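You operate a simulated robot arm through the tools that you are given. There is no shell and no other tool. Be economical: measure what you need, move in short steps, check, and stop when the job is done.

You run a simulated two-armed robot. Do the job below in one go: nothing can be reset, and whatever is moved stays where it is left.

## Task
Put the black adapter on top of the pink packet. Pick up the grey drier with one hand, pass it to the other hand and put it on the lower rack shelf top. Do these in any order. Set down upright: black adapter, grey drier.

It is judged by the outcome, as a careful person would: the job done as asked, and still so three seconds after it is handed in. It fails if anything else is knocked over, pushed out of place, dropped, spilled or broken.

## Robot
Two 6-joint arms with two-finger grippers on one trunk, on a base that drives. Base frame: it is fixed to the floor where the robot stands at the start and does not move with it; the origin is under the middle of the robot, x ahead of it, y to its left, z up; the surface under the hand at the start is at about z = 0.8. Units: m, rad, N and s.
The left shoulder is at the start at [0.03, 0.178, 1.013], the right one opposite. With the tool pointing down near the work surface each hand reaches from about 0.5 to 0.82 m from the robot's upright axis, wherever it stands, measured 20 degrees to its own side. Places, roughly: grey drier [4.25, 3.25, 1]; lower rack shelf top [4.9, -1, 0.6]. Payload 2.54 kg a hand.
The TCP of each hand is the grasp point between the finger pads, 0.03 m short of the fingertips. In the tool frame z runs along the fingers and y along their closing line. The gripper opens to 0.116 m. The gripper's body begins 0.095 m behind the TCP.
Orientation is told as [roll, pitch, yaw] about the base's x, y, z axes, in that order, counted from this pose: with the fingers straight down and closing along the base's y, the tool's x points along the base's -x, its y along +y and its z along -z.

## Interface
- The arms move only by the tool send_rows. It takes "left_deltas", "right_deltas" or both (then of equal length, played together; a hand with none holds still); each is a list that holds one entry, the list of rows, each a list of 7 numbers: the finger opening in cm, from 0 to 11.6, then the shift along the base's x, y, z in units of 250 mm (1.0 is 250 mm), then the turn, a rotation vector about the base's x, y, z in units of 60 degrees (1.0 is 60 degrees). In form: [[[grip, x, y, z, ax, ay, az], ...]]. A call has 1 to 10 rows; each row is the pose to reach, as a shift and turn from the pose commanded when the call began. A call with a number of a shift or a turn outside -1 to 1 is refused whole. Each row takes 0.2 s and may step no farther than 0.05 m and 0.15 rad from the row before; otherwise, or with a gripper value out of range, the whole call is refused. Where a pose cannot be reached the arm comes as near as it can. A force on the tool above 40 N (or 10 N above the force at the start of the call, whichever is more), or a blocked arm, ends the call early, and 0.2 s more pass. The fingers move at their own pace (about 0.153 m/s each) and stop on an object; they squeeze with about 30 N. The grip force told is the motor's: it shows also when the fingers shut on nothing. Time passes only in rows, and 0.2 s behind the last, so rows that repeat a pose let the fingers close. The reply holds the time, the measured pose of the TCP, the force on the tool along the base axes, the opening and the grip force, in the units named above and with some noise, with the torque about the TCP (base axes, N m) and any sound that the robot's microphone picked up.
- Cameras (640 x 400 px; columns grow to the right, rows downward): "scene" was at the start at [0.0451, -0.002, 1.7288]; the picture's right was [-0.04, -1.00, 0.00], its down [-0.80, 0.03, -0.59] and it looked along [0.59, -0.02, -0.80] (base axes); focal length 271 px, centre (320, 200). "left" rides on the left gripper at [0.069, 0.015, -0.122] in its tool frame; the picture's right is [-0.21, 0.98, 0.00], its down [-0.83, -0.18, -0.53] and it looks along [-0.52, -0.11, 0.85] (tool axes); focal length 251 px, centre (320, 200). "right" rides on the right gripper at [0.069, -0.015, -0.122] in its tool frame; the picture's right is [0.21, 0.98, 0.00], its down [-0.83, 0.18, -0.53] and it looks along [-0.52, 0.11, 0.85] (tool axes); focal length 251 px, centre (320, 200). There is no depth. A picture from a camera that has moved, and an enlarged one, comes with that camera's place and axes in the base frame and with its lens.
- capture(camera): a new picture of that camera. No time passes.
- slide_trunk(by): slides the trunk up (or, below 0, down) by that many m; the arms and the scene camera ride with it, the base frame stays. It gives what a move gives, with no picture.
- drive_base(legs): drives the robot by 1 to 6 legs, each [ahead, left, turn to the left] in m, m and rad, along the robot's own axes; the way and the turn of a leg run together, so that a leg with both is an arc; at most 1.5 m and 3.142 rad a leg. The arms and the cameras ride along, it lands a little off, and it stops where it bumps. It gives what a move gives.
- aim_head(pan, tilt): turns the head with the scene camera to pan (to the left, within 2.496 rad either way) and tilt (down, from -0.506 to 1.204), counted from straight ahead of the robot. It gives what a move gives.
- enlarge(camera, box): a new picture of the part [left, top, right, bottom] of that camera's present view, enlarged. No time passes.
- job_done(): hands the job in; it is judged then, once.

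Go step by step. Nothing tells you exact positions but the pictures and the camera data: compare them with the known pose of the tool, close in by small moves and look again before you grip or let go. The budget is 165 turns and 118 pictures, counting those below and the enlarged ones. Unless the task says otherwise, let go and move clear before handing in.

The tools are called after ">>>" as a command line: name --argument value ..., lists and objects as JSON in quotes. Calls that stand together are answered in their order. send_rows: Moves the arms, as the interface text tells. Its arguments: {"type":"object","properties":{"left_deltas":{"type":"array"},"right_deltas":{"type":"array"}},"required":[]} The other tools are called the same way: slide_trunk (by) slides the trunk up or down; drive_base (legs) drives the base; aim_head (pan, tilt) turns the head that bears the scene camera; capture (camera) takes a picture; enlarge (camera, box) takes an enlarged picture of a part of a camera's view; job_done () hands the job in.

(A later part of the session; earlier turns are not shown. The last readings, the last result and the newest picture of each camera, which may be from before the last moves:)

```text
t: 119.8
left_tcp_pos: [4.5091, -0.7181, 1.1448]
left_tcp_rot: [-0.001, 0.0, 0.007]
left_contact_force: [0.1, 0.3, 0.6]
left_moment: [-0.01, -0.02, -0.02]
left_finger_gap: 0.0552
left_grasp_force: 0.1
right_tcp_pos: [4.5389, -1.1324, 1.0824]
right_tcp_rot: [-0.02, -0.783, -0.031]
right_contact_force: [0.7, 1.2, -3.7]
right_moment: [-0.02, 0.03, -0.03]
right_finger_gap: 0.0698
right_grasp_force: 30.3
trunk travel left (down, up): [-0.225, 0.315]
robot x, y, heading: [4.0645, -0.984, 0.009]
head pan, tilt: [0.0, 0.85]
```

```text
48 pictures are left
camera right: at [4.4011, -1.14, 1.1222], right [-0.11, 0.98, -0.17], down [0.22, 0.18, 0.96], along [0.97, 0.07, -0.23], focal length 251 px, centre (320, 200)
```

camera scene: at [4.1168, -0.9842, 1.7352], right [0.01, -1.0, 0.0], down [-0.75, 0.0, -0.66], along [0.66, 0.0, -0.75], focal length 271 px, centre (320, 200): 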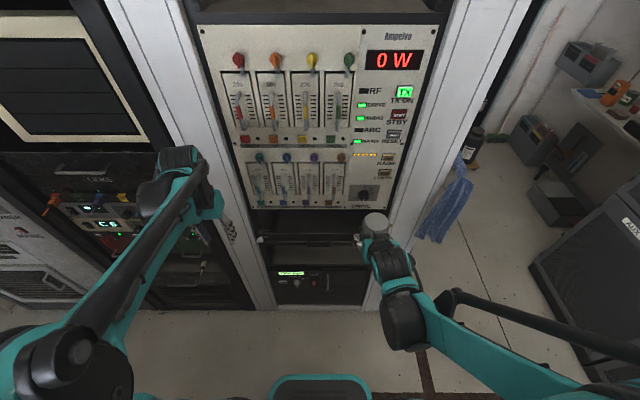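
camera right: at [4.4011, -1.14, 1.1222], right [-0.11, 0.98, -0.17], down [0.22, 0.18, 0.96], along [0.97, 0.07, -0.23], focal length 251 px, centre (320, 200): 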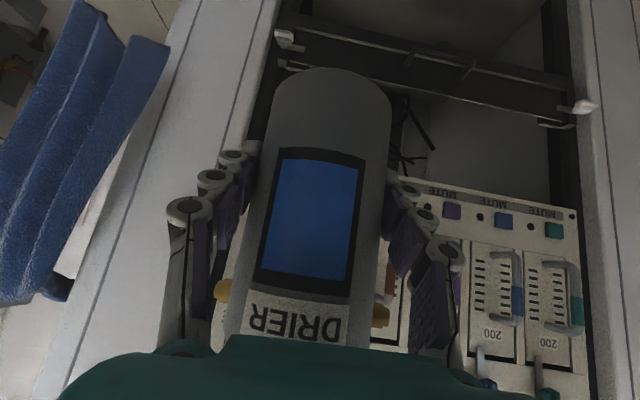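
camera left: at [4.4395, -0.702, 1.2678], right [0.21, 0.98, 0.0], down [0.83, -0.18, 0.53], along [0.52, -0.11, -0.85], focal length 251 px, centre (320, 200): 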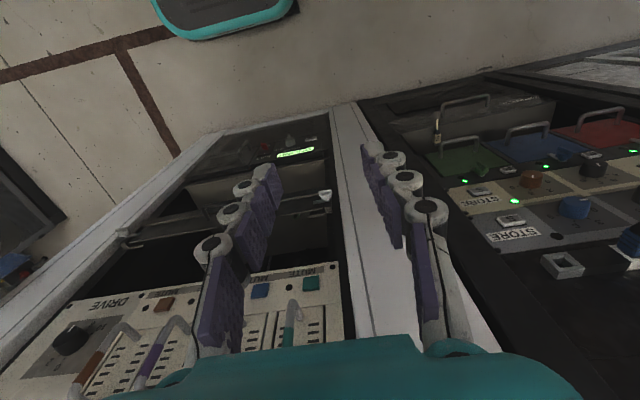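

>>> enlarge --camera "left" --box '[90, 110, 350, 290]'

>>> enlarge --camera "scene" --box '[230, 190, 390, 310]'

```text
2.22 times, centred on (220, 200) of left
camera zoom: at [4.4395, -0.702, 1.2678], right [0.21, 0.98, 0.0], down [0.83, -0.18, 0.53], along [0.52, -0.11, -0.85], focal length 559 px, centre (542, 200)
```

zoom: 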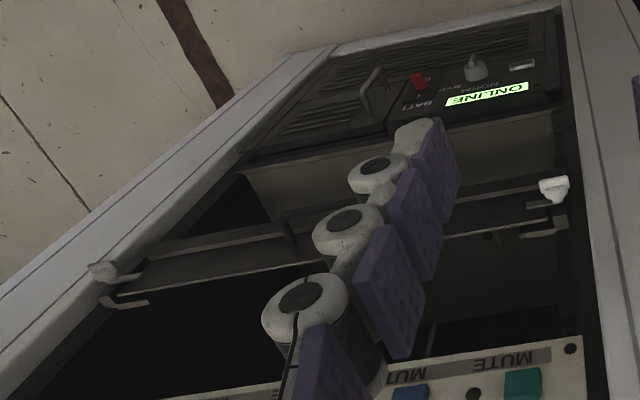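

```text
3.33 times, centred on (310, 250) of scene
camera zoom: at [4.1168, -0.9842, 1.7352], right [0.01, -1.0, 0.0], down [-0.75, 0.0, -0.66], along [0.66, 0.0, -0.75], focal length 903 px, centre (353, 33)
```

zoom: 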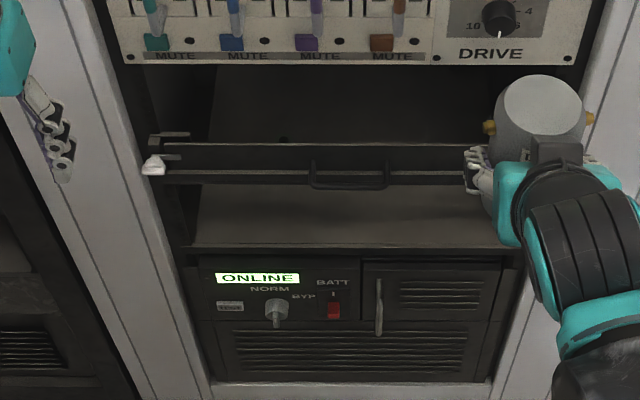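

The lower shelf top is at z≈0.6, its front edge x≈4.72; a cross bar spans the front at z≈0.83–0.86, so the drier must go in under it, with a nearly level hand. I'll back up a little, then prepare the hand-over: right hand yawed to point left-forward, left hand levelled.

>>> drive_base --legs '[[-0.07, 0, -0.007]]'

>>> send_rows --left_deltas '[[[8, 0, 0.03, 0, 0, -0.13, 0], [9, 0, 0.06, 0, 0, -0.26, 0], [10, 0, 0.1, 0, 0, -0.39, 0], [10, 0, 0.12, 0, 0, -0.52, 0], [10, 0, 0.12, 0, 0, -0.65, 0], [10, 0, 0.12, 0, 0, -0.78, 0], [10, 0, 0.12, 0, 0, -0.917, 0], [10, 0, 0.12, 0, 0, -0.917, 0]]]' --right_deltas '[[[4.5, 0.05, 0.08, 0, 0, 0, 0.1], [4.5, 0.1, 0.16, 0, 0, 0, 0.2], [4.5, 0.15, 0.24, 0, 0, 0, 0.31], [4.5, 0.2, 0.32, 0, 0, 0, 0.42], [4.5, 0.25, 0.4, 0, 0, 0, 0.53], [4.5, 0.3, 0.48, 0, 0, 0, 0.64], [4.5, 0.35, 0.55, 0, 0, 0, 0.75], [4.5, 0.4, 0.608, 0, 0, 0, 0.78]]]'

>>> capture --camera "scene"

```text
t: 120.8
left_tcp_pos: [4.44, -0.7208, 1.1456]
left_tcp_rot: [0.001, -0.004, 0.0]
left_contact_force: [-0.1, -0.6, 0.8]
left_moment: [-0.03, -0.08, 0.0]
left_finger_gap: 0.0549
left_grasp_force: 0.1
right_tcp_pos: [4.4661, -1.1356, 1.0836]
right_tcp_rot: [-0.019, -0.786, -0.037]
right_contact_force: [-1.5, 0.3, -4.1]
right_moment: [-0.02, -0.06, 0.03]
right_finger_gap: 0.0699
right_grasp_force: 30.3
trunk travel left (down, up): [-0.225, 0.315]
robot x, y, heading: [4.0008, -0.9872, -0.001]
head pan, tilt: [0.0, 0.85]
```

```text
t: 122.6
left_tcp_pos: [4.442, -0.6905, 1.1457]
left_tcp_rot: [-0.001, -0.96, 0.002]
left_contact_force: [-0.4, -0.2, 0.1]
left_moment: [-0.03, 0.04, -0.04]
left_finger_gap: 0.0999
left_grasp_force: 0.2
right_tcp_pos: [4.5652, -0.9808, 1.0834]
right_tcp_rot: [-0.021, -0.783, 0.78]
right_contact_force: [0.7, 0.0, -4.4]
right_moment: [-0.02, 0.03, -0.02]
right_finger_gap: 0.0701
right_grasp_force: 29.7
trunk travel left (down, up): [-0.225, 0.315]
robot x, y, heading: [3.9958, -0.9864, 0.002]
head pan, tilt: [0.0, 0.85]
```

```text
45 pictures are left
camera scene: at [4.047, -0.9839, 1.7352], right [0.0, -1.0, 0.0], down [-0.75, 0.0, -0.66], along [0.66, 0.0, -0.75], focal length 271 px, centre (320, 200)
```

scene: 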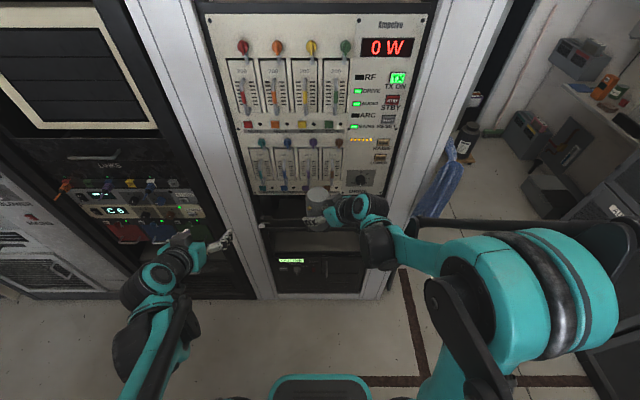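

Both hands moved as planned; the drier is at about [4.565, -0.981], base z≈1.032. Bringing the left hand to a pre-grasp pose pointing right-forward, 20° down.

>>> send_rows --left_deltas '[[[10, 0.02, -0.1, -0.02, -0.013, -0.032, -0.1], [10, 0.04, -0.2, -0.04, -0.026, -0.064, -0.2], [10, 0.06, -0.3, -0.06, -0.039, -0.095, -0.3], [10, 0.08, -0.4, -0.08, -0.052, -0.127, -0.4], [10, 0.1, -0.5, -0.1, -0.065, -0.16, -0.5], [10, 0.11, -0.6, -0.12, -0.08, -0.19, -0.6], [10, 0.13, -0.7, -0.13, -0.09, -0.22, -0.69], [10, 0.148, -0.816, -0.144, -0.098, -0.237, -0.745], [10, 0.148, -0.816, -0.144, -0.098, -0.237, -0.745]]]'

>>> capture --camera "left"

>>> enlarge --camera "scene" --box '[180, 150, 420, 300]'

```text
t: 124.6
left_tcp_pos: [4.4783, -0.8939, 1.1095]
left_tcp_rot: [-0.002, -1.223, -0.783]
left_contact_force: [0.3, 0.2, -0.2]
left_moment: [-0.01, -0.01, -0.02]
left_finger_gap: 0.0998
left_grasp_force: 0.1
right_tcp_pos: [4.5653, -0.9823, 1.0839]
right_tcp_rot: [-0.017, -0.784, 0.778]
right_contact_force: [0.2, 0.9, -4.4]
right_moment: [-0.02, 0.01, -0.02]
right_finger_gap: 0.0701
right_grasp_force: 29.7
trunk travel left (down, up): [-0.225, 0.315]
robot x, y, heading: [3.9942, -0.9871, 0.004]
head pan, tilt: [0.0, 0.85]
```

```text
44 pictures are left
camera left: at [4.3901, -0.7851, 1.0868], right [0.74, 0.64, 0.2], down [-0.28, 0.03, 0.96], along [0.61, -0.77, 0.2], focal length 251 px, centre (320, 200)
```

left: 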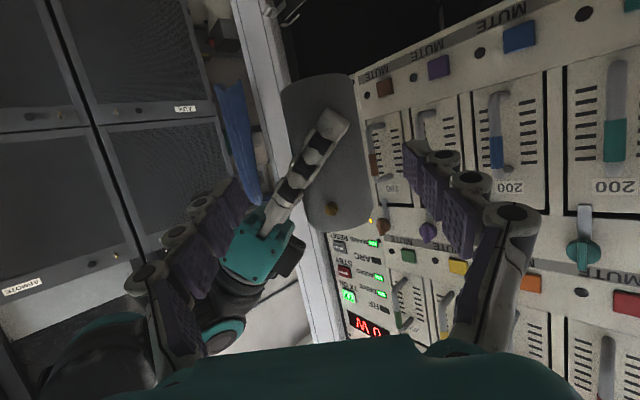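

```text
2.67 times, centred on (300, 225) of scene
camera zoom: at [4.0463, -0.9839, 1.7352], right [0.0, -1.0, 0.0], down [-0.75, 0.0, -0.66], along [0.66, 0.0, -0.75], focal length 723 px, centre (373, 133)
```

zoom: 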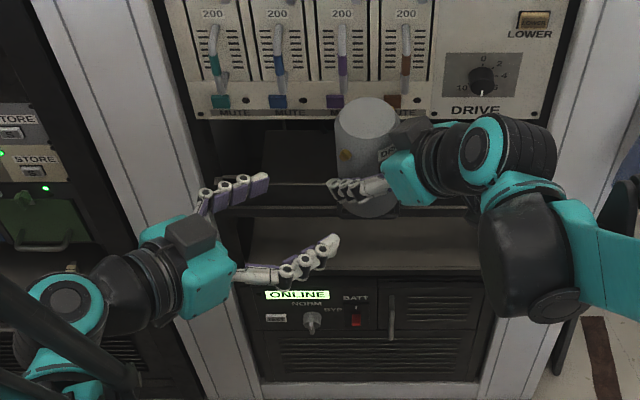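

The drier is centred between the left fingers, and the right finger's line will pass above the left finger. Advancing most of the way, then checking.

>>> send_rows --left_deltas '[[[10, 0.08, -0.081, -0.04, 0, 0, 0], [10, 0.16, -0.161, -0.08, 0, 0, 0], [10, 0.24, -0.242, -0.12, 0, 0, 0]]]'

>>> capture --camera "left"

>>> enlarge --camera "scene" --box '[220, 160, 380, 260]'

>>> capture --camera "right"

```text
t: 125.4
left_tcp_pos: [4.5404, -0.9553, 1.0826]
left_tcp_rot: [-0.002, -1.218, -0.784]
left_contact_force: [0.1, -0.3, -0.8]
left_moment: [0.0, 0.01, -0.03]
left_finger_gap: 0.1
left_grasp_force: 0.1
left hand out of reach, approached as far as the arm can: row 2
right_tcp_pos: [4.5654, -0.982, 1.0818]
right_tcp_rot: [-0.02, -0.783, 0.778]
right_contact_force: [-0.1, -0.5, -4.1]
right_moment: [0.0, 0.02, 0.01]
right_finger_gap: 0.0701
right_grasp_force: 29.6
trunk travel left (down, up): [-0.225, 0.315]
robot x, y, heading: [3.9969, -0.9874, -0.001]
head pan, tilt: [0.0, 0.85]
```

```text
42 pictures are left
camera left: at [4.4519, -0.846, 1.0597], right [0.74, 0.64, 0.2], down [-0.28, 0.02, 0.96], along [0.61, -0.77, 0.2], focal length 251 px, centre (320, 200)
```

left: 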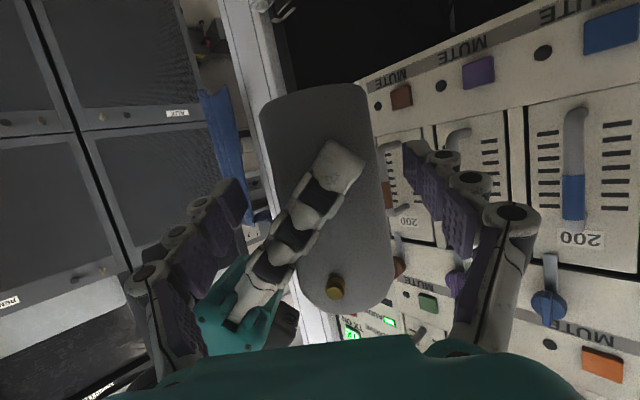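

```text
4.00 times, centred on (300, 210) of scene
camera zoom: at [4.0484, -0.9852, 1.7351], right [0.0, -1.0, 0.0], down [-0.75, 0.0, -0.66], along [0.66, 0.0, -0.75], focal length 1084 px, centre (400, 160)
```

zoom: 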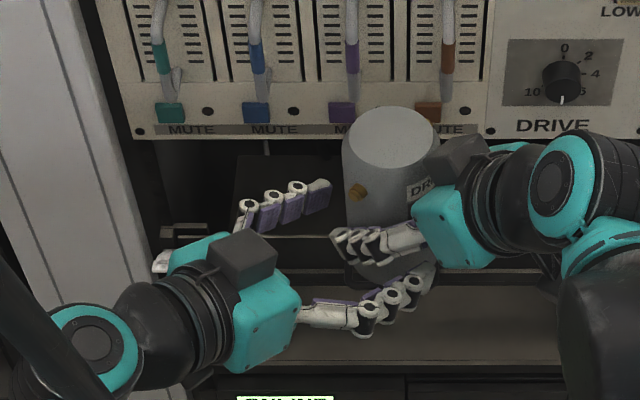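

```text
40 pictures are left
camera right: at [4.4771, -1.086, 1.1219], right [-0.78, 0.6, -0.16], down [0.02, 0.28, 0.96], along [0.62, 0.75, -0.23], focal length 251 px, centre (320, 200)
```

right: 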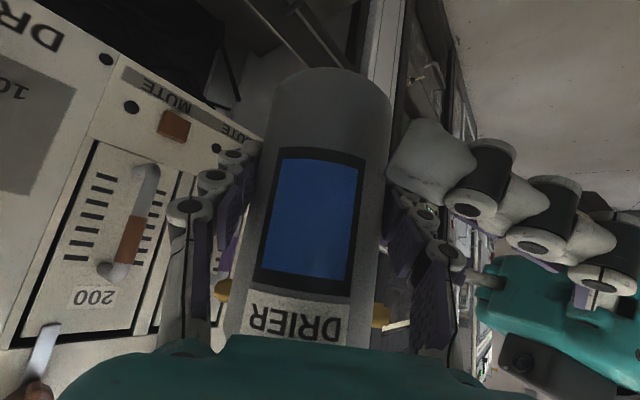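

The left arm is near its limit, so I'll bring the drier the last 4 cm to the left hand by moving the right hand instead.

>>> send_rows --right_deltas '[[[4.5, -0.035, 0.037, 0.025, 0, 0, 0], [4.5, -0.07, 0.074, 0.05, 0, 0, 0], [4.5, -0.1, 0.107, 0.071, 0, 0, 0]]]'

>>> capture --camera "left"

>>> capture --camera "right"

```text
t: 126.2
left_tcp_pos: [4.5382, -0.9545, 1.0817]
left_tcp_rot: [-0.004, -1.22, -0.784]
left_contact_force: [-0.4, 0.1, 1.4]
left_moment: [0.0, 0.01, -0.02]
left_finger_gap: 0.1002
left_grasp_force: 0.1
right_tcp_pos: [4.5398, -0.955, 1.1013]
right_tcp_rot: [-0.02, -0.786, 0.779]
right_contact_force: [-0.3, -0.6, -4.6]
right_moment: [-0.03, -0.01, 0.01]
right_finger_gap: 0.0701
right_grasp_force: 30.0
trunk travel left (down, up): [-0.225, 0.315]
robot x, y, heading: [3.9947, -0.9865, 0.003]
head pan, tilt: [0.0, 0.85]
```

```text
39 pictures are left
camera left: at [4.4504, -0.8454, 1.0603], right [0.74, 0.64, 0.2], down [-0.28, 0.03, 0.96], along [0.61, -0.77, 0.2], focal length 251 px, centre (320, 200)
```

left: 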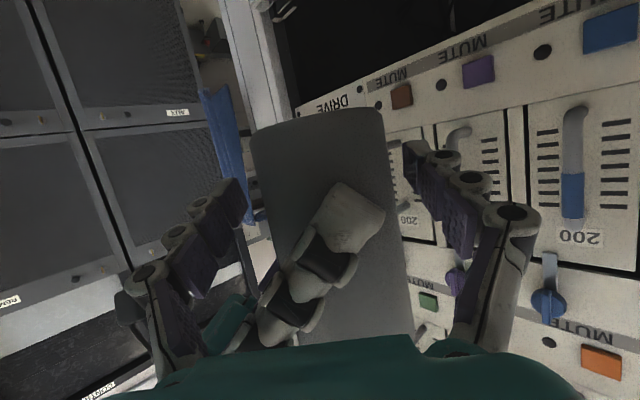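

```text
38 pictures are left
camera right: at [4.4516, -1.0594, 1.1407], right [-0.78, 0.6, -0.17], down [0.01, 0.28, 0.96], along [0.62, 0.75, -0.23], focal length 251 px, centre (320, 200)
```

right: 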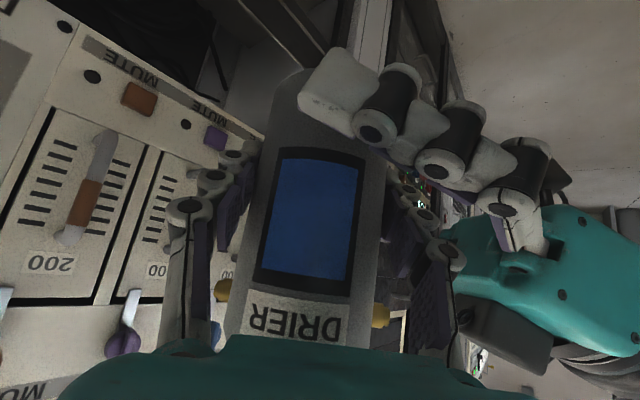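

The left fingers straddle the lower part of the drier without touching. Closing the left hand.

>>> send_rows --left_deltas '[[[8.5, 0, 0, 0, 0, 0, 0], [7.5, 0, 0, 0, 0, 0, 0], [6, 0, 0, 0, 0, 0, 0], [4.5, 0, 0, 0, 0, 0, 0], [4.5, 0, 0, 0, 0, 0, 0]]]'

```text
t: 127.4
left_tcp_pos: [4.5392, -0.9536, 1.0829]
left_tcp_rot: [0.001, -1.22, -0.783]
left_contact_force: [9.3, 26.6, 0.7]
left_moment: [-0.02, -0.14, 0.34]
left_finger_gap: 0.0702
left_grasp_force: 30.1
right_tcp_pos: [4.5424, -0.9562, 1.1006]
right_tcp_rot: [-0.022, -0.785, 0.779]
right_contact_force: [-9.2, -26.0, -2.0]
right_moment: [-0.43, 0.34, -0.32]
right_finger_gap: 0.0703
right_grasp_force: 30.1
trunk travel left (down, up): [-0.225, 0.315]
robot x, y, heading: [3.999, -0.9871, 0.002]
head pan, tilt: [0.0, 0.85]
```

Both hands grip; now the right hand opens gently.

>>> send_rows --right_deltas '[[[7.2, 0, 0, 0, 0, 0, 0], [8, 0, 0, 0, 0, 0, 0], [9.5, 0, 0, 0, 0, 0, 0], [9.5, 0, 0, 0, 0, 0, 0]]]'

>>> capture --camera "right"

```text
t: 128.4
left_tcp_pos: [4.5389, -0.9549, 1.0829]
left_tcp_rot: [0.0, -1.219, -0.783]
left_contact_force: [0.0, -0.1, 0.0]
left_moment: [0.03, 0.0, -0.02]
left_finger_gap: 0.0698
left_grasp_force: 29.8
right_tcp_pos: [4.5402, -0.9555, 1.1007]
right_tcp_rot: [-0.019, -0.787, 0.779]
right_contact_force: [0.3, -0.5, 0.2]
right_moment: [0.03, -0.02, -0.01]
right_finger_gap: 0.0949
right_grasp_force: 0.1
trunk travel left (down, up): [-0.225, 0.315]
robot x, y, heading: [3.9987, -0.9879, -0.003]
head pan, tilt: [0.0, 0.85]
```

```text
37 pictures are left
camera right: at [4.452, -1.0596, 1.1404], right [-0.78, 0.6, -0.16], down [0.01, 0.28, 0.96], along [0.62, 0.75, -0.23], focal length 251 px, centre (320, 200)
```

right: 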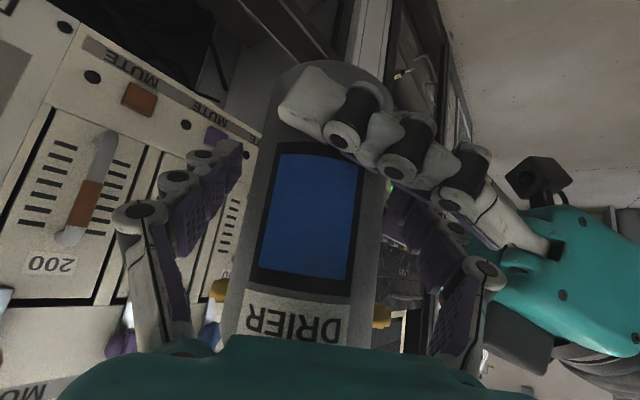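

The left hand holds it. Withdrawing the right hand straight back along its own axis.

>>> send_rows --right_deltas '[[[10.2, 0, 0, 0, 0, 0, 0], [10.2, -0.04, -0.04, 0.056, 0, 0, 0], [10.2, -0.1, -0.1, 0.141, 0, 0, 0], [10.2, -0.2, -0.2, 0.283, 0, 0, 0], [10.2, -0.28, -0.3, 0.42, 0, 0, 0], [10.2, -0.28, -0.46, 0.46, 0, 0, 0], [10.2, -0.28, -0.64, 0.46, 0, 0, 0], [10.2, -0.28, -0.82, 0.46, 0, 0, 0]]]'

>>> capture --camera "scene"

>>> capture --camera "right"

```text
refused: row 4 steps farther than a row can; nothing moved
```

```text
36 pictures are left
camera scene: at [4.0467, -0.9844, 1.7352], right [0.0, -1.0, 0.0], down [-0.75, 0.0, -0.66], along [0.66, 0.0, -0.75], focal length 271 px, centre (320, 200)
```

scene: 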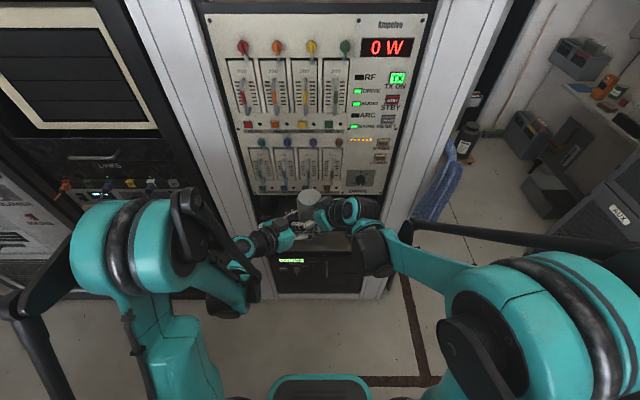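

```text
35 pictures are left
camera right: at [4.452, -1.0596, 1.1404], right [-0.78, 0.6, -0.16], down [0.01, 0.28, 0.96], along [0.62, 0.75, -0.23], focal length 251 px, centre (320, 200)
```

right: 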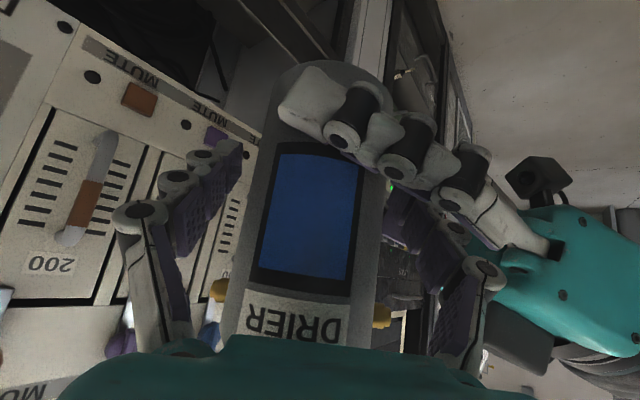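

The step was a touch too long; repeating with shorter rows.

>>> send_rows --right_deltas '[[[10.2, 0, 0, 0, 0, 0, 0], [10.2, -0.04, -0.04, 0.056, 0, 0, 0], [10.2, -0.1, -0.1, 0.141, 0, 0, 0], [10.2, -0.18, -0.18, 0.254, 0, 0, 0], [10.2, -0.26, -0.26, 0.365, 0, 0, 0], [10.2, -0.28, -0.4, 0.42, 0, 0, 0], [10.2, -0.28, -0.58, 0.44, 0, 0, 0], [10.2, -0.28, -0.76, 0.44, 0, 0, 0], [10.2, -0.28, -0.92, 0.44, 0, 0, 0]]]'

>>> capture --camera "scene"

>>> capture --camera "left"

```text
t: 130.4
left_tcp_pos: [4.5391, -0.9557, 1.0819]
left_tcp_rot: [-0.002, -1.219, -0.784]
left_contact_force: [-0.5, 0.6, 0.1]
left_moment: [0.05, 0.0, 0.04]
left_finger_gap: 0.0701
left_grasp_force: 30.7
right_tcp_pos: [4.4726, -1.1879, 1.2091]
right_tcp_rot: [-0.018, -0.786, 0.777]
right_contact_force: [-0.2, -0.3, -0.5]
right_moment: [0.01, -0.01, 0.02]
right_finger_gap: 0.1019
right_grasp_force: 0.0
trunk travel left (down, up): [-0.225, 0.315]
robot x, y, heading: [3.9973, -0.9824, 0.005]
head pan, tilt: [0.0, 0.85]
```

```text
34 pictures are left
camera scene: at [4.0472, -0.9856, 1.7352], right [0.0, -1.0, 0.0], down [-0.75, 0.0, -0.66], along [0.66, 0.0, -0.75], focal length 271 px, centre (320, 200)
```

scene: 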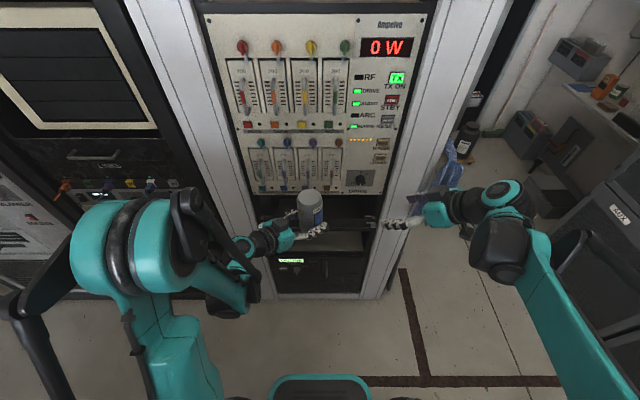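

```text
33 pictures are left
camera left: at [4.4509, -0.8462, 1.0601], right [0.74, 0.64, 0.2], down [-0.28, 0.03, 0.96], along [0.61, -0.77, 0.2], focal length 251 px, centre (320, 200)
```

left: 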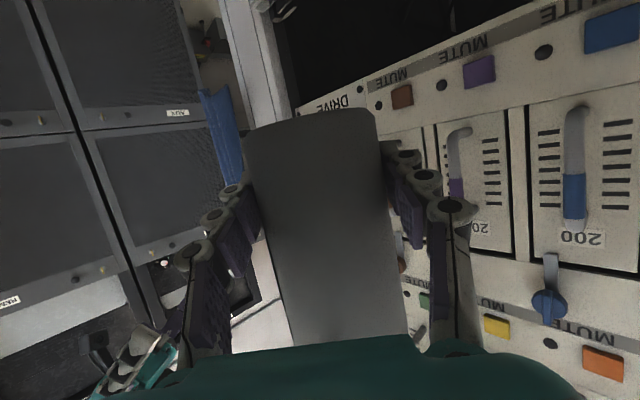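

The hand-over worked: the left hand holds the drier upright. Now I yaw the left hand back to face the rack and lower the trunk.

>>> send_rows --left_deltas '[[[4.5, -0.02, 0, 0, 0, 0, 0.11], [4.5, -0.05, 0, 0, 0, 0, 0.23], [4.5, -0.08, 0, 0, 0, 0, 0.35], [4.5, -0.11, 0, 0, 0, 0, 0.47], [4.5, -0.14, 0, 0, 0, 0, 0.59], [4.5, -0.16, 0, 0, 0, 0, 0.69], [4.5, -0.16, 0, 0, 0, 0, 0.75]]]'

>>> slide_trunk --by -0.2

>>> capture --camera "scene"

>>> capture --camera "left"

```text
t: 132.0
left_tcp_pos: [4.5075, -0.9618, 1.1073]
left_tcp_rot: [0.003, -1.221, 0.0]
left_contact_force: [1.3, 0.7, -4.2]
left_moment: [0.02, -0.01, 0.0]
left_finger_gap: 0.0698
left_grasp_force: 30.2
left hand out of reach, approached as far as the arm can: row 1, 2, 3, 4, 5, 6, 7
right_tcp_pos: [4.4721, -1.1872, 1.2099]
right_tcp_rot: [-0.02, -0.785, 0.779]
right_contact_force: [0.9, -0.3, -0.2]
right_moment: [0.04, -0.02, 0.0]
right_finger_gap: 0.1019
right_grasp_force: 0.0
trunk travel left (down, up): [-0.225, 0.315]
robot x, y, heading: [4.0031, -0.9869, -0.003]
head pan, tilt: [0.0, 0.85]
```

```text
t: 134.1
left_tcp_pos: [4.5066, -0.9609, 0.9082]
left_tcp_rot: [0.002, -1.217, 0.004]
left_contact_force: [0.1, 0.2, -4.3]
left_moment: [-0.03, 0.02, 0.02]
left_finger_gap: 0.0696
left_grasp_force: 30.3
right_tcp_pos: [4.4716, -1.1872, 1.0101]
right_tcp_rot: [-0.02, -0.786, 0.778]
right_contact_force: [-0.7, 0.8, 0.0]
right_moment: [-0.01, 0.02, 0.0]
right_finger_gap: 0.1019
right_grasp_force: 0.1
trunk travel left (down, up): [-0.025, 0.515]
robot x, y, heading: [3.9976, -0.9863, 0.001]
head pan, tilt: [0.0, 0.85]
```

```text
32 pictures are left
camera scene: at [4.0465, -0.9845, 1.5353], right [0.0, -1.0, 0.0], down [-0.75, 0.0, -0.66], along [0.66, 0.0, -0.75], focal length 271 px, centre (320, 200)
```

scene: 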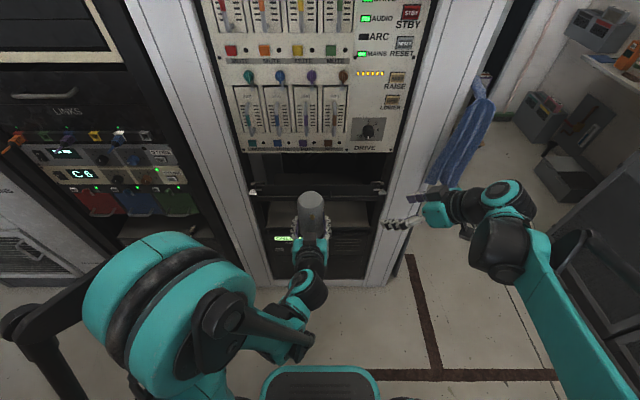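

```text
31 pictures are left
camera left: at [4.367, -0.9449, 0.8859], right [0.07, 0.98, 0.2], down [-0.22, -0.18, 0.96], along [0.97, -0.11, 0.2], focal length 251 px, centre (320, 200)
```

left: 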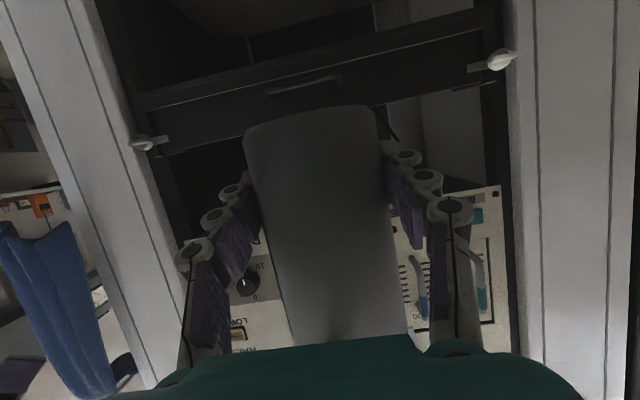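

I need the shelf height exactly. I'll lower the free right hand to use its camera to look into the bay.

>>> send_rows --right_deltas '[[[10.2, -0.02, -0.04, -0.15, 0, 0, -0.08], [10.2, -0.04, -0.08, -0.3, 0, 0, -0.16], [10.2, -0.06, -0.12, -0.45, 0, 0, -0.24], [10.2, -0.08, -0.16, -0.6, 0, 0, -0.32], [10.2, -0.1, -0.2, -0.75, 0, 0, -0.4], [10.2, -0.12, -0.24, -0.9, 0, 0, -0.48], [10.2, -0.12, -0.24, -1, 0, 0, -0.5]]]'

>>> capture --camera "right"

```text
t: 135.7
left_tcp_pos: [4.5071, -0.9611, 0.9083]
left_tcp_rot: [0.0, -1.219, 0.0]
left_contact_force: [-0.2, -0.1, -4.7]
left_moment: [0.0, 0.02, 0.01]
left_finger_gap: 0.0699
left_grasp_force: 29.8
right_tcp_pos: [4.4611, -1.2542, 0.8185]
right_tcp_rot: [-0.02, -0.784, 0.253]
right_contact_force: [-0.3, -0.2, 0.0]
right_moment: [0.03, -0.02, 0.02]
right_finger_gap: 0.1019
right_grasp_force: 0.1
right hand out of reach, approached as far as the arm can: row 6, 7
trunk travel left (down, up): [-0.025, 0.515]
robot x, y, heading: [3.9964, -0.9835, -0.001]
head pan, tilt: [0.0, 0.85]
```

```text
30 pictures are left
camera right: at [4.3313, -1.3003, 0.8573], right [-0.38, 0.91, -0.16], down [0.16, 0.24, 0.96], along [0.91, 0.34, -0.23], focal length 251 px, centre (320, 200)
```

right: 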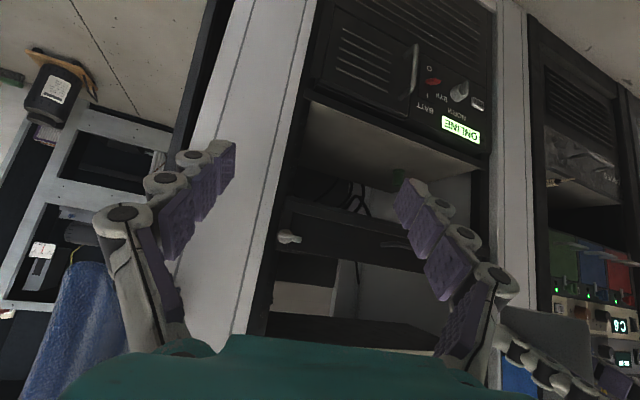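

The bay under the front plate is open from z≈0.60 to ≈0.78, enough for the 0.133 m drier. Lowering the left hand in front of the opening to see the shelf edge-on.

>>> send_rows --left_deltas '[[[4.5, 0.02, 0, -0.18, 0, 0, 0], [4.5, 0.04, 0, -0.36, 0, 0, 0], [4.5, 0.06, 0, -0.54, 0, 0, 0], [4.5, 0.08, 0, -0.72, 0, 0, 0], [4.5, 0.1, 0, -0.9, 0, 0, 0], [4.5, 0.1, 0, -0.99, 0, 0, 0]]]'

>>> capture --camera "left"

>>> capture --camera "right"

```text
t: 137.1
left_tcp_pos: [4.6586, -1.0362, 0.7799]
left_tcp_rot: [0.005, -1.215, -0.003]
left_contact_force: [-10.6, -6.5, -3.7]
left_moment: [0.21, -0.36, 0.0]
left_finger_gap: 0.07
left_grasp_force: 30.3
left hand out of reach, approached as far as the arm can: row 1, 2, 3, 4, 5, 6
right_tcp_pos: [4.4599, -1.2548, 0.8188]
right_tcp_rot: [-0.018, -0.78, 0.254]
right_contact_force: [0.3, -0.2, 0.0]
right_moment: [-0.02, 0.01, 0.0]
right_finger_gap: 0.1017
right_grasp_force: 0.1
trunk travel left (down, up): [-0.025, 0.515]
robot x, y, heading: [3.997, -0.9861, 0.0]
head pan, tilt: [0.0, 0.85]
```

```text
29 pictures are left
camera left: at [4.5196, -1.0204, 0.7568], right [0.07, 0.98, 0.2], down [-0.21, -0.18, 0.96], along [0.97, -0.11, 0.19], focal length 251 px, centre (320, 200)
```

left: 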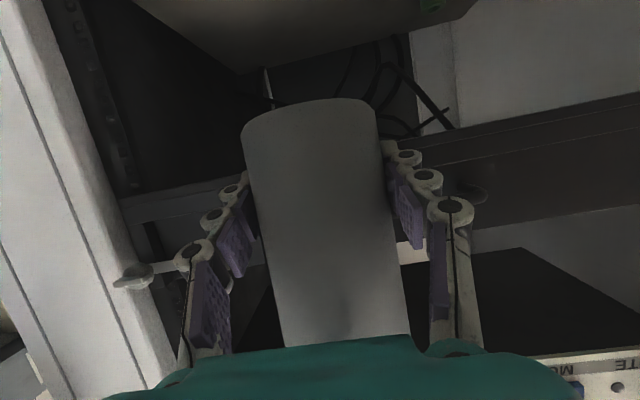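

```text
28 pictures are left
camera right: at [4.3302, -1.301, 0.8577], right [-0.38, 0.91, -0.16], down [0.16, 0.24, 0.96], along [0.91, 0.34, -0.23], focal length 251 px, centre (320, 200)
```

right: 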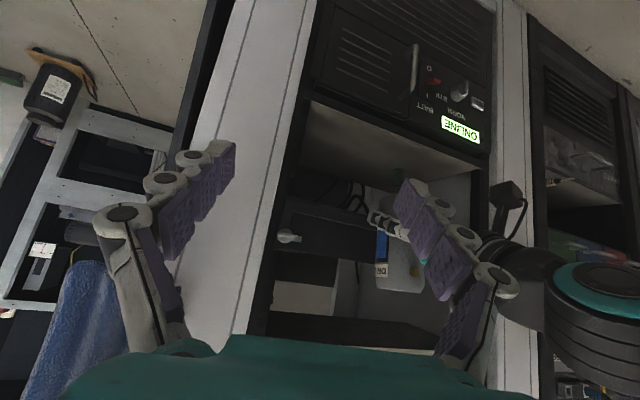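

The arm cannot fold that close, so it ended higher and the drier is lightly touching the plate. I'll back the base 6 cm to free it.

>>> drive_base --legs '[[-0.06, 0, 0]]'

>>> capture --camera "left"

```text
t: 138.1
left_tcp_pos: [4.5991, -1.0341, 0.7794]
left_tcp_rot: [0.002, -1.215, 0.0]
left_contact_force: [-0.3, -0.5, -4.1]
left_moment: [-0.02, -0.01, 0.01]
left_finger_gap: 0.0694
left_grasp_force: 29.9
right_tcp_pos: [4.3998, -1.2539, 0.8188]
right_tcp_rot: [-0.019, -0.784, 0.254]
right_contact_force: [0.6, -0.2, -1.0]
right_moment: [0.0, 0.0, 0.01]
right_finger_gap: 0.102
right_grasp_force: 0.1
trunk travel left (down, up): [-0.025, 0.515]
robot x, y, heading: [3.9349, -0.9878, -0.004]
head pan, tilt: [0.0, 0.85]
```

```text
27 pictures are left
camera left: at [4.4599, -1.0185, 0.7573], right [0.07, 0.98, 0.2], down [-0.21, -0.18, 0.96], along [0.97, -0.11, 0.19], focal length 251 px, centre (320, 200)
```

left: 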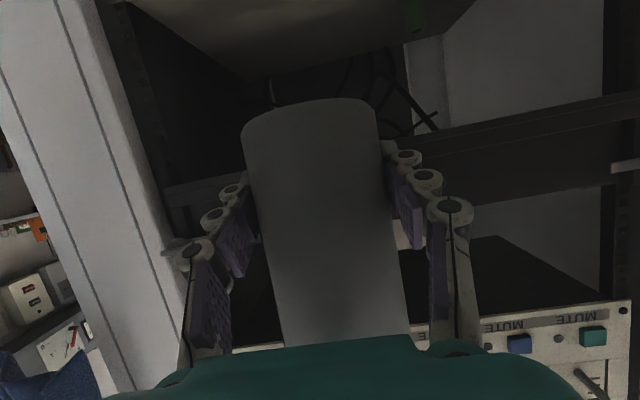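

Free of the plate. Testing a small lowering step to see how the command refers.

>>> send_rows --left_deltas '[[[4.5, 0, 0, -0.08, 0, 0, 0], [4.5, 0, 0, -0.16, 0, 0, 0]]]'

```text
t: 138.7
left_tcp_pos: [4.6153, -1.0432, 0.7498]
left_tcp_rot: [0.004, -1.213, 0.002]
left_contact_force: [-0.5, 0.2, -4.0]
left_moment: [0.0, -0.05, 0.0]
left_finger_gap: 0.0697
left_grasp_force: 30.5
left hand out of reach, approached as far as the arm can: row 1, 2
right_tcp_pos: [4.4005, -1.2545, 0.8182]
right_tcp_rot: [-0.02, -0.783, 0.256]
right_contact_force: [0.2, -0.8, 1.5]
right_moment: [0.0, 0.0, 0.01]
right_finger_gap: 0.1017
right_grasp_force: 0.1
trunk travel left (down, up): [-0.025, 0.515]
robot x, y, heading: [3.938, -0.9858, -0.003]
head pan, tilt: [0.0, 0.85]
```

The boundary allows lower heights only slightly farther out, which still fits. Sliding the trunk down its last bit, then lowering with a small forward shift.

>>> slide_trunk --by -0.024

>>> send_rows --left_deltas '[[[4.5, 0.04, -0.04, -0.06, 0, 0, 0], [4.5, 0.08, -0.08, -0.12, 0, 0, 0]]]'

>>> capture --camera "right"

```text
t: 139.4
left_tcp_pos: [4.615, -1.0433, 0.7249]
left_tcp_rot: [0.002, -1.213, 0.003]
left_contact_force: [0.3, 0.3, -4.5]
left_moment: [0.0, 0.03, 0.03]
left_finger_gap: 0.0699
left_grasp_force: 29.6
right_tcp_pos: [4.4001, -1.2533, 0.7947]
right_tcp_rot: [-0.02, -0.783, 0.255]
right_contact_force: [-0.1, 0.8, -0.1]
right_moment: [-0.04, 0.0, 0.01]
right_finger_gap: 0.102
right_grasp_force: 0.0
trunk travel left (down, up): [-0.001, 0.539]
robot x, y, heading: [3.9377, -0.9805, 0.0]
head pan, tilt: [0.0, 0.85]
```

```text
t: 140.0
left_tcp_pos: [4.634, -1.0637, 0.6953]
left_tcp_rot: [0.006, -1.215, -0.002]
left_contact_force: [-0.2, -0.8, -5.9]
left_moment: [-0.01, -0.05, 0.0]
left_finger_gap: 0.0698
left_grasp_force: 29.9
right_tcp_pos: [4.3995, -1.2532, 0.793]
right_tcp_rot: [-0.021, -0.782, 0.255]
right_contact_force: [-0.1, 0.2, 0.8]
right_moment: [0.01, 0.03, -0.04]
right_finger_gap: 0.1021
right_grasp_force: 0.1
trunk travel left (down, up): [-0.001, 0.539]
robot x, y, heading: [3.9382, -0.9852, 0.002]
head pan, tilt: [0.0, 0.85]
```

```text
26 pictures are left
camera right: at [4.2716, -1.3002, 0.8335], right [-0.38, 0.91, -0.16], down [0.16, 0.24, 0.96], along [0.91, 0.34, -0.23], focal length 251 px, centre (320, 200)
```

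right: 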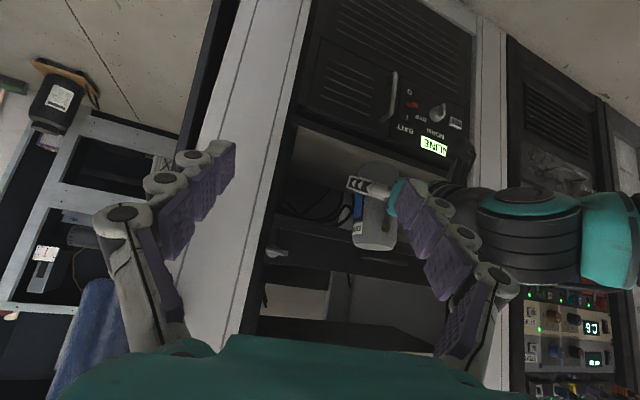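

Good, no limit now. Continuing straight down to just above shelf height.

>>> send_rows --left_deltas '[[[4.5, 0.0, -0.03, -0.06, 0, 0, 0], [4.5, 0.0, -0.06, -0.12, 0, 0, 0], [4.5, 0.0, -0.06, -0.17, 0, 0, 0]]]'

>>> capture --camera "left"

>>> enlarge --camera "right" --box '[240, 100, 480, 280]'

```text
t: 140.8
left_tcp_pos: [4.6351, -1.0777, 0.6532]
left_tcp_rot: [0.003, -1.213, 0.002]
left_contact_force: [0.7, -0.3, -3.7]
left_moment: [-0.03, 0.01, 0.01]
left_finger_gap: 0.0695
left_grasp_force: 30.0
right_tcp_pos: [4.3997, -1.2539, 0.7938]
right_tcp_rot: [-0.019, -0.784, 0.255]
right_contact_force: [0.1, -0.5, 0.4]
right_moment: [0.0, 0.02, 0.0]
right_finger_gap: 0.1021
right_grasp_force: 0.1
trunk travel left (down, up): [-0.001, 0.539]
robot x, y, heading: [3.9326, -0.9835, 0.003]
head pan, tilt: [0.0, 0.85]
```

```text
25 pictures are left
camera left: at [4.496, -1.0629, 0.6317], right [0.07, 0.98, 0.2], down [-0.21, -0.18, 0.96], along [0.98, -0.11, 0.19], focal length 251 px, centre (320, 200)
```

left: 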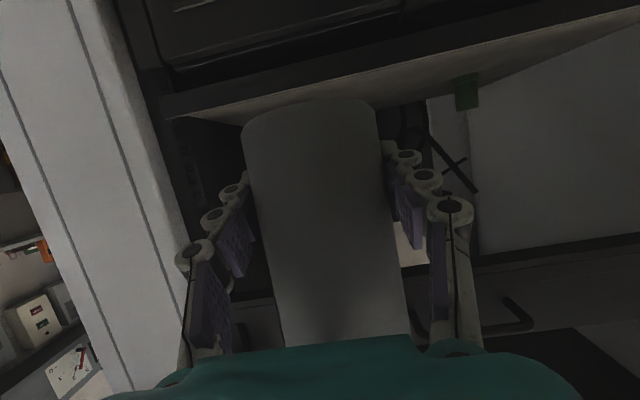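

```text
2.22 times, centred on (360, 190) of right
camera zoom: at [4.2714, -1.3001, 0.8336], right [-0.38, 0.91, -0.16], down [0.16, 0.24, 0.96], along [0.91, 0.34, -0.23], focal length 559 px, centre (231, 222)
```

zoom: 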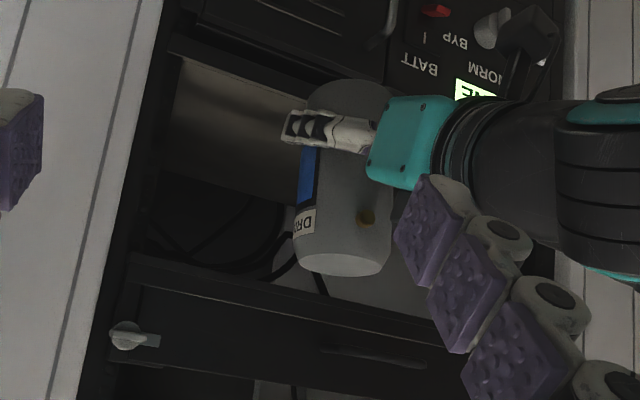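

The shelf top looks to be z≈0.575–0.58, the plate bottom ≈0.765, so I'll go in with the base at ≈0.60. Lowering 2 cm and advancing halfway.

>>> send_rows --left_deltas '[[[4.5, 0.02, 0, -0.08, 0, 0, 0], [4.5, 0.14, 0.02, -0.08, 0, 0, 0], [4.5, 0.28, 0.04, -0.08, 0, 0, 0]]]'

>>> capture --camera "left"

>>> enlarge --camera "right" --box '[240, 100, 480, 280]'

```text
t: 141.6
left_tcp_pos: [4.7056, -1.0701, 0.6341]
left_tcp_rot: [0.004, -1.214, 0.002]
left_contact_force: [-1.1, -0.3, -4.3]
left_moment: [-0.03, -0.03, -0.06]
left_finger_gap: 0.0696
left_grasp_force: 29.6
right_tcp_pos: [4.4016, -1.253, 0.7936]
right_tcp_rot: [-0.02, -0.783, 0.255]
right_contact_force: [1.3, 0.1, 0.7]
right_moment: [-0.04, -0.01, 0.05]
right_finger_gap: 0.1017
right_grasp_force: 0.0
trunk travel left (down, up): [-0.001, 0.539]
robot x, y, heading: [3.9378, -0.9868, -0.001]
head pan, tilt: [0.0, 0.85]
```

```text
23 pictures are left
camera left: at [4.5669, -1.0541, 0.6126], right [0.07, 0.98, 0.2], down [-0.21, -0.18, 0.96], along [0.98, -0.11, 0.19], focal length 251 px, centre (320, 200)
```

left: 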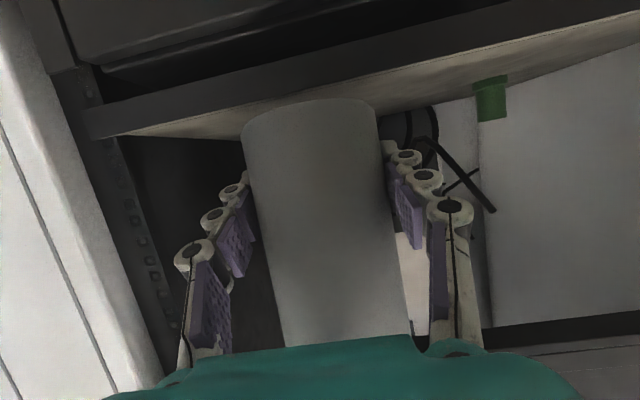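

```text
2.22 times, centred on (360, 190) of right
camera zoom: at [4.2715, -1.3, 0.8335], right [-0.38, 0.91, -0.16], down [0.16, 0.24, 0.96], along [0.91, 0.34, -0.23], focal length 559 px, centre (231, 222)
```

zoom: 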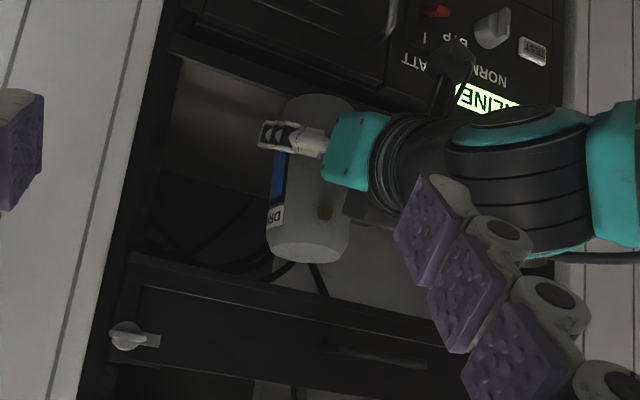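

Entering cleanly under the plate, base just above the shelf. Advancing to x≈4.80.

>>> send_rows --left_deltas '[[[4.5, 0.12, 0.0, 0, 0, 0, 0], [4.5, 0.25, 0.0, 0, 0, 0, 0], [4.5, 0.38, 0.0, 0, 0, 0, 0], [4.5, 0.38, 0.0, 0, 0, 0, 0]]]'

>>> capture --camera "left"

>>> enlarge --camera "right" --box '[240, 100, 480, 280]'

```text
t: 142.6
left_tcp_pos: [4.7919, -1.0664, 0.6462]
left_tcp_rot: [0.004, -1.213, 0.004]
left_contact_force: [-0.6, 0.4, -4.7]
left_moment: [-0.01, 0.0, -0.03]
left_finger_gap: 0.0698
left_grasp_force: 30.0
left hand out of reach, approached as far as the arm can: row 3, 4
right_tcp_pos: [4.4007, -1.2529, 0.7934]
right_tcp_rot: [-0.02, -0.783, 0.255]
right_contact_force: [0.3, -0.7, 0.3]
right_moment: [0.01, -0.01, 0.0]
right_finger_gap: 0.102
right_grasp_force: 0.1
trunk travel left (down, up): [-0.001, 0.539]
robot x, y, heading: [3.9401, -0.985, -0.005]
head pan, tilt: [0.0, 0.85]
```

```text
21 pictures are left
camera left: at [4.6527, -1.0495, 0.6246], right [0.07, 0.98, 0.2], down [-0.21, -0.18, 0.96], along [0.98, -0.11, 0.19], focal length 251 px, centre (320, 200)
```

left: 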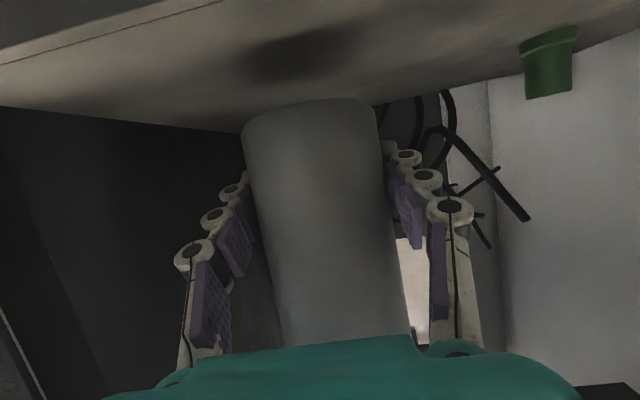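

```text
2.22 times, centred on (360, 190) of right
camera zoom: at [4.2715, -1.3, 0.8335], right [-0.38, 0.91, -0.16], down [0.16, 0.24, 0.96], along [0.91, 0.34, -0.23], focal length 559 px, centre (231, 222)
```

zoom: 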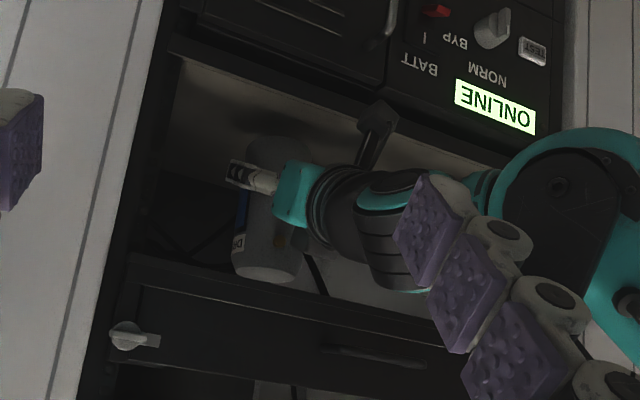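

The drier is over the shelf (edge x≈4.72) but the arm is at its reach. I'll pull the arm in slightly and move the base forward 4 cm to compensate.

>>> send_rows --left_deltas '[[[4.5, -0.09, 0, -0.02, 0, 0, 0], [4.5, -0.18, 0, -0.02, 0, 0, 0]]]'

>>> drive_base --legs '[[0.04, 0, 0]]'

```text
t: 143.2
left_tcp_pos: [4.7463, -1.0654, 0.6403]
left_tcp_rot: [0.003, -1.211, 0.002]
left_contact_force: [-0.2, 0.3, -4.3]
left_moment: [0.03, -0.03, 0.03]
left_finger_gap: 0.0697
left_grasp_force: 29.8
right_tcp_pos: [4.4007, -1.2546, 0.794]
right_tcp_rot: [-0.02, -0.784, 0.254]
right_contact_force: [0.6, 0.0, 0.1]
right_moment: [0.03, 0.0, -0.01]
right_finger_gap: 0.1019
right_grasp_force: 0.1
trunk travel left (down, up): [-0.001, 0.539]
robot x, y, heading: [3.9379, -0.9865, -0.002]
head pan, tilt: [0.0, 0.85]
```

```text
t: 144.1
left_tcp_pos: [4.7861, -1.0659, 0.6393]
left_tcp_rot: [0.003, -1.211, 0.001]
left_contact_force: [1.3, -0.3, -5.3]
left_moment: [0.0, -0.06, 0.03]
left_finger_gap: 0.0696
left_grasp_force: 29.9
right_tcp_pos: [4.4406, -1.254, 0.7945]
right_tcp_rot: [-0.02, -0.784, 0.255]
right_contact_force: [-0.3, 0.6, 0.2]
right_moment: [0.03, 0.01, 0.0]
right_finger_gap: 0.1021
right_grasp_force: 0.1
trunk travel left (down, up): [-0.001, 0.539]
robot x, y, heading: [3.9775, -0.9877, 0.002]
head pan, tilt: [0.0, 0.85]
```

Lowering toward the shelf, watching the force.

>>> send_rows --left_deltas '[[[4.5, 0, 0, -0.03, 0, 0, 0], [4.5, 0, 0, -0.05, 0, 0, 0], [4.5, 0, 0, -0.06, 0, 0, 0]]]'

>>> enlarge --camera "left" --box '[160, 0, 480, 200]'

```text
t: 144.9
left_tcp_pos: [4.7841, -1.0655, 0.6257]
left_tcp_rot: [0.005, -1.214, 0.002]
left_contact_force: [0.5, -0.5, -3.6]
left_moment: [-0.01, -0.01, 0.03]
left_finger_gap: 0.0701
left_grasp_force: 29.9
right_tcp_pos: [4.4402, -1.253, 0.7934]
right_tcp_rot: [-0.019, -0.783, 0.255]
right_contact_force: [-0.3, 0.1, 0.3]
right_moment: [0.0, -0.04, 0.01]
right_finger_gap: 0.1021
right_grasp_force: 0.1
trunk travel left (down, up): [-0.001, 0.539]
robot x, y, heading: [3.9781, -0.9892, 0.001]
head pan, tilt: [0.0, 0.85]
```

```text
2.00 times, centred on (320, 100) of left
camera zoom: at [4.6461, -1.0492, 0.6044], right [0.07, 0.98, 0.2], down [-0.21, -0.18, 0.96], along [0.98, -0.11, 0.19], focal length 503 px, centre (320, 400)
```

zoom: 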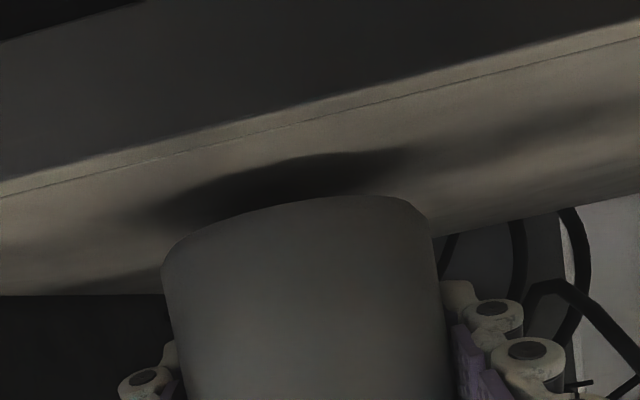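

A small gap remains with the contact shadow closing. Easing down in small steps.

>>> send_rows --left_deltas '[[[4.5, 0, 0, -0.012, 0, 0, 0], [4.5, 0, 0, -0.024, 0, 0, 0]]]'

>>> send_rows --left_deltas '[[[4.5, 0, 0, -0.008, 0, 0, 0], [4.5, 0, 0, -0.012, 0, 0, 0]]]'

>>> enlarge --camera "left" --box '[160, 0, 480, 200]'

```text
t: 145.5
left_tcp_pos: [4.7863, -1.0635, 0.62]
left_tcp_rot: [0.003, -1.212, 0.001]
left_contact_force: [-0.2, 0.6, -3.7]
left_moment: [-0.02, 0.02, 0.01]
left_finger_gap: 0.0694
left_grasp_force: 30.0
right_tcp_pos: [4.4401, -1.2536, 0.794]
right_tcp_rot: [-0.02, -0.784, 0.253]
right_contact_force: [-0.1, 0.6, 0.9]
right_moment: [0.02, 0.02, 0.0]
right_finger_gap: 0.1019
right_grasp_force: 0.2
trunk travel left (down, up): [-0.001, 0.539]
robot x, y, heading: [3.9753, -0.9848, 0.003]
head pan, tilt: [0.0, 0.85]
```

```text
t: 146.1
left_tcp_pos: [4.7846, -1.064, 0.6175]
left_tcp_rot: [0.003, -1.21, 0.001]
left_contact_force: [-0.1, 0.4, -4.2]
left_moment: [0.0, -0.04, -0.03]
left_finger_gap: 0.0695
left_grasp_force: 30.0
right_tcp_pos: [4.4396, -1.2537, 0.7928]
right_tcp_rot: [-0.018, -0.786, 0.253]
right_contact_force: [-0.3, -0.8, -0.1]
right_moment: [-0.06, -0.02, -0.03]
right_finger_gap: 0.102
right_grasp_force: 0.2
trunk travel left (down, up): [-0.001, 0.539]
robot x, y, heading: [3.9755, -0.9865, -0.003]
head pan, tilt: [0.0, 0.85]
```

```text
2.00 times, centred on (320, 100) of left
camera zoom: at [4.6454, -1.0486, 0.5972], right [0.07, 0.98, 0.2], down [-0.21, -0.18, 0.96], along [0.98, -0.11, 0.19], focal length 503 px, centre (320, 400)
```

zoom: 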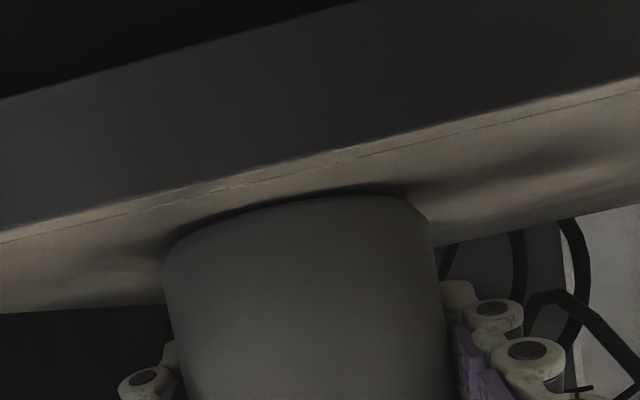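

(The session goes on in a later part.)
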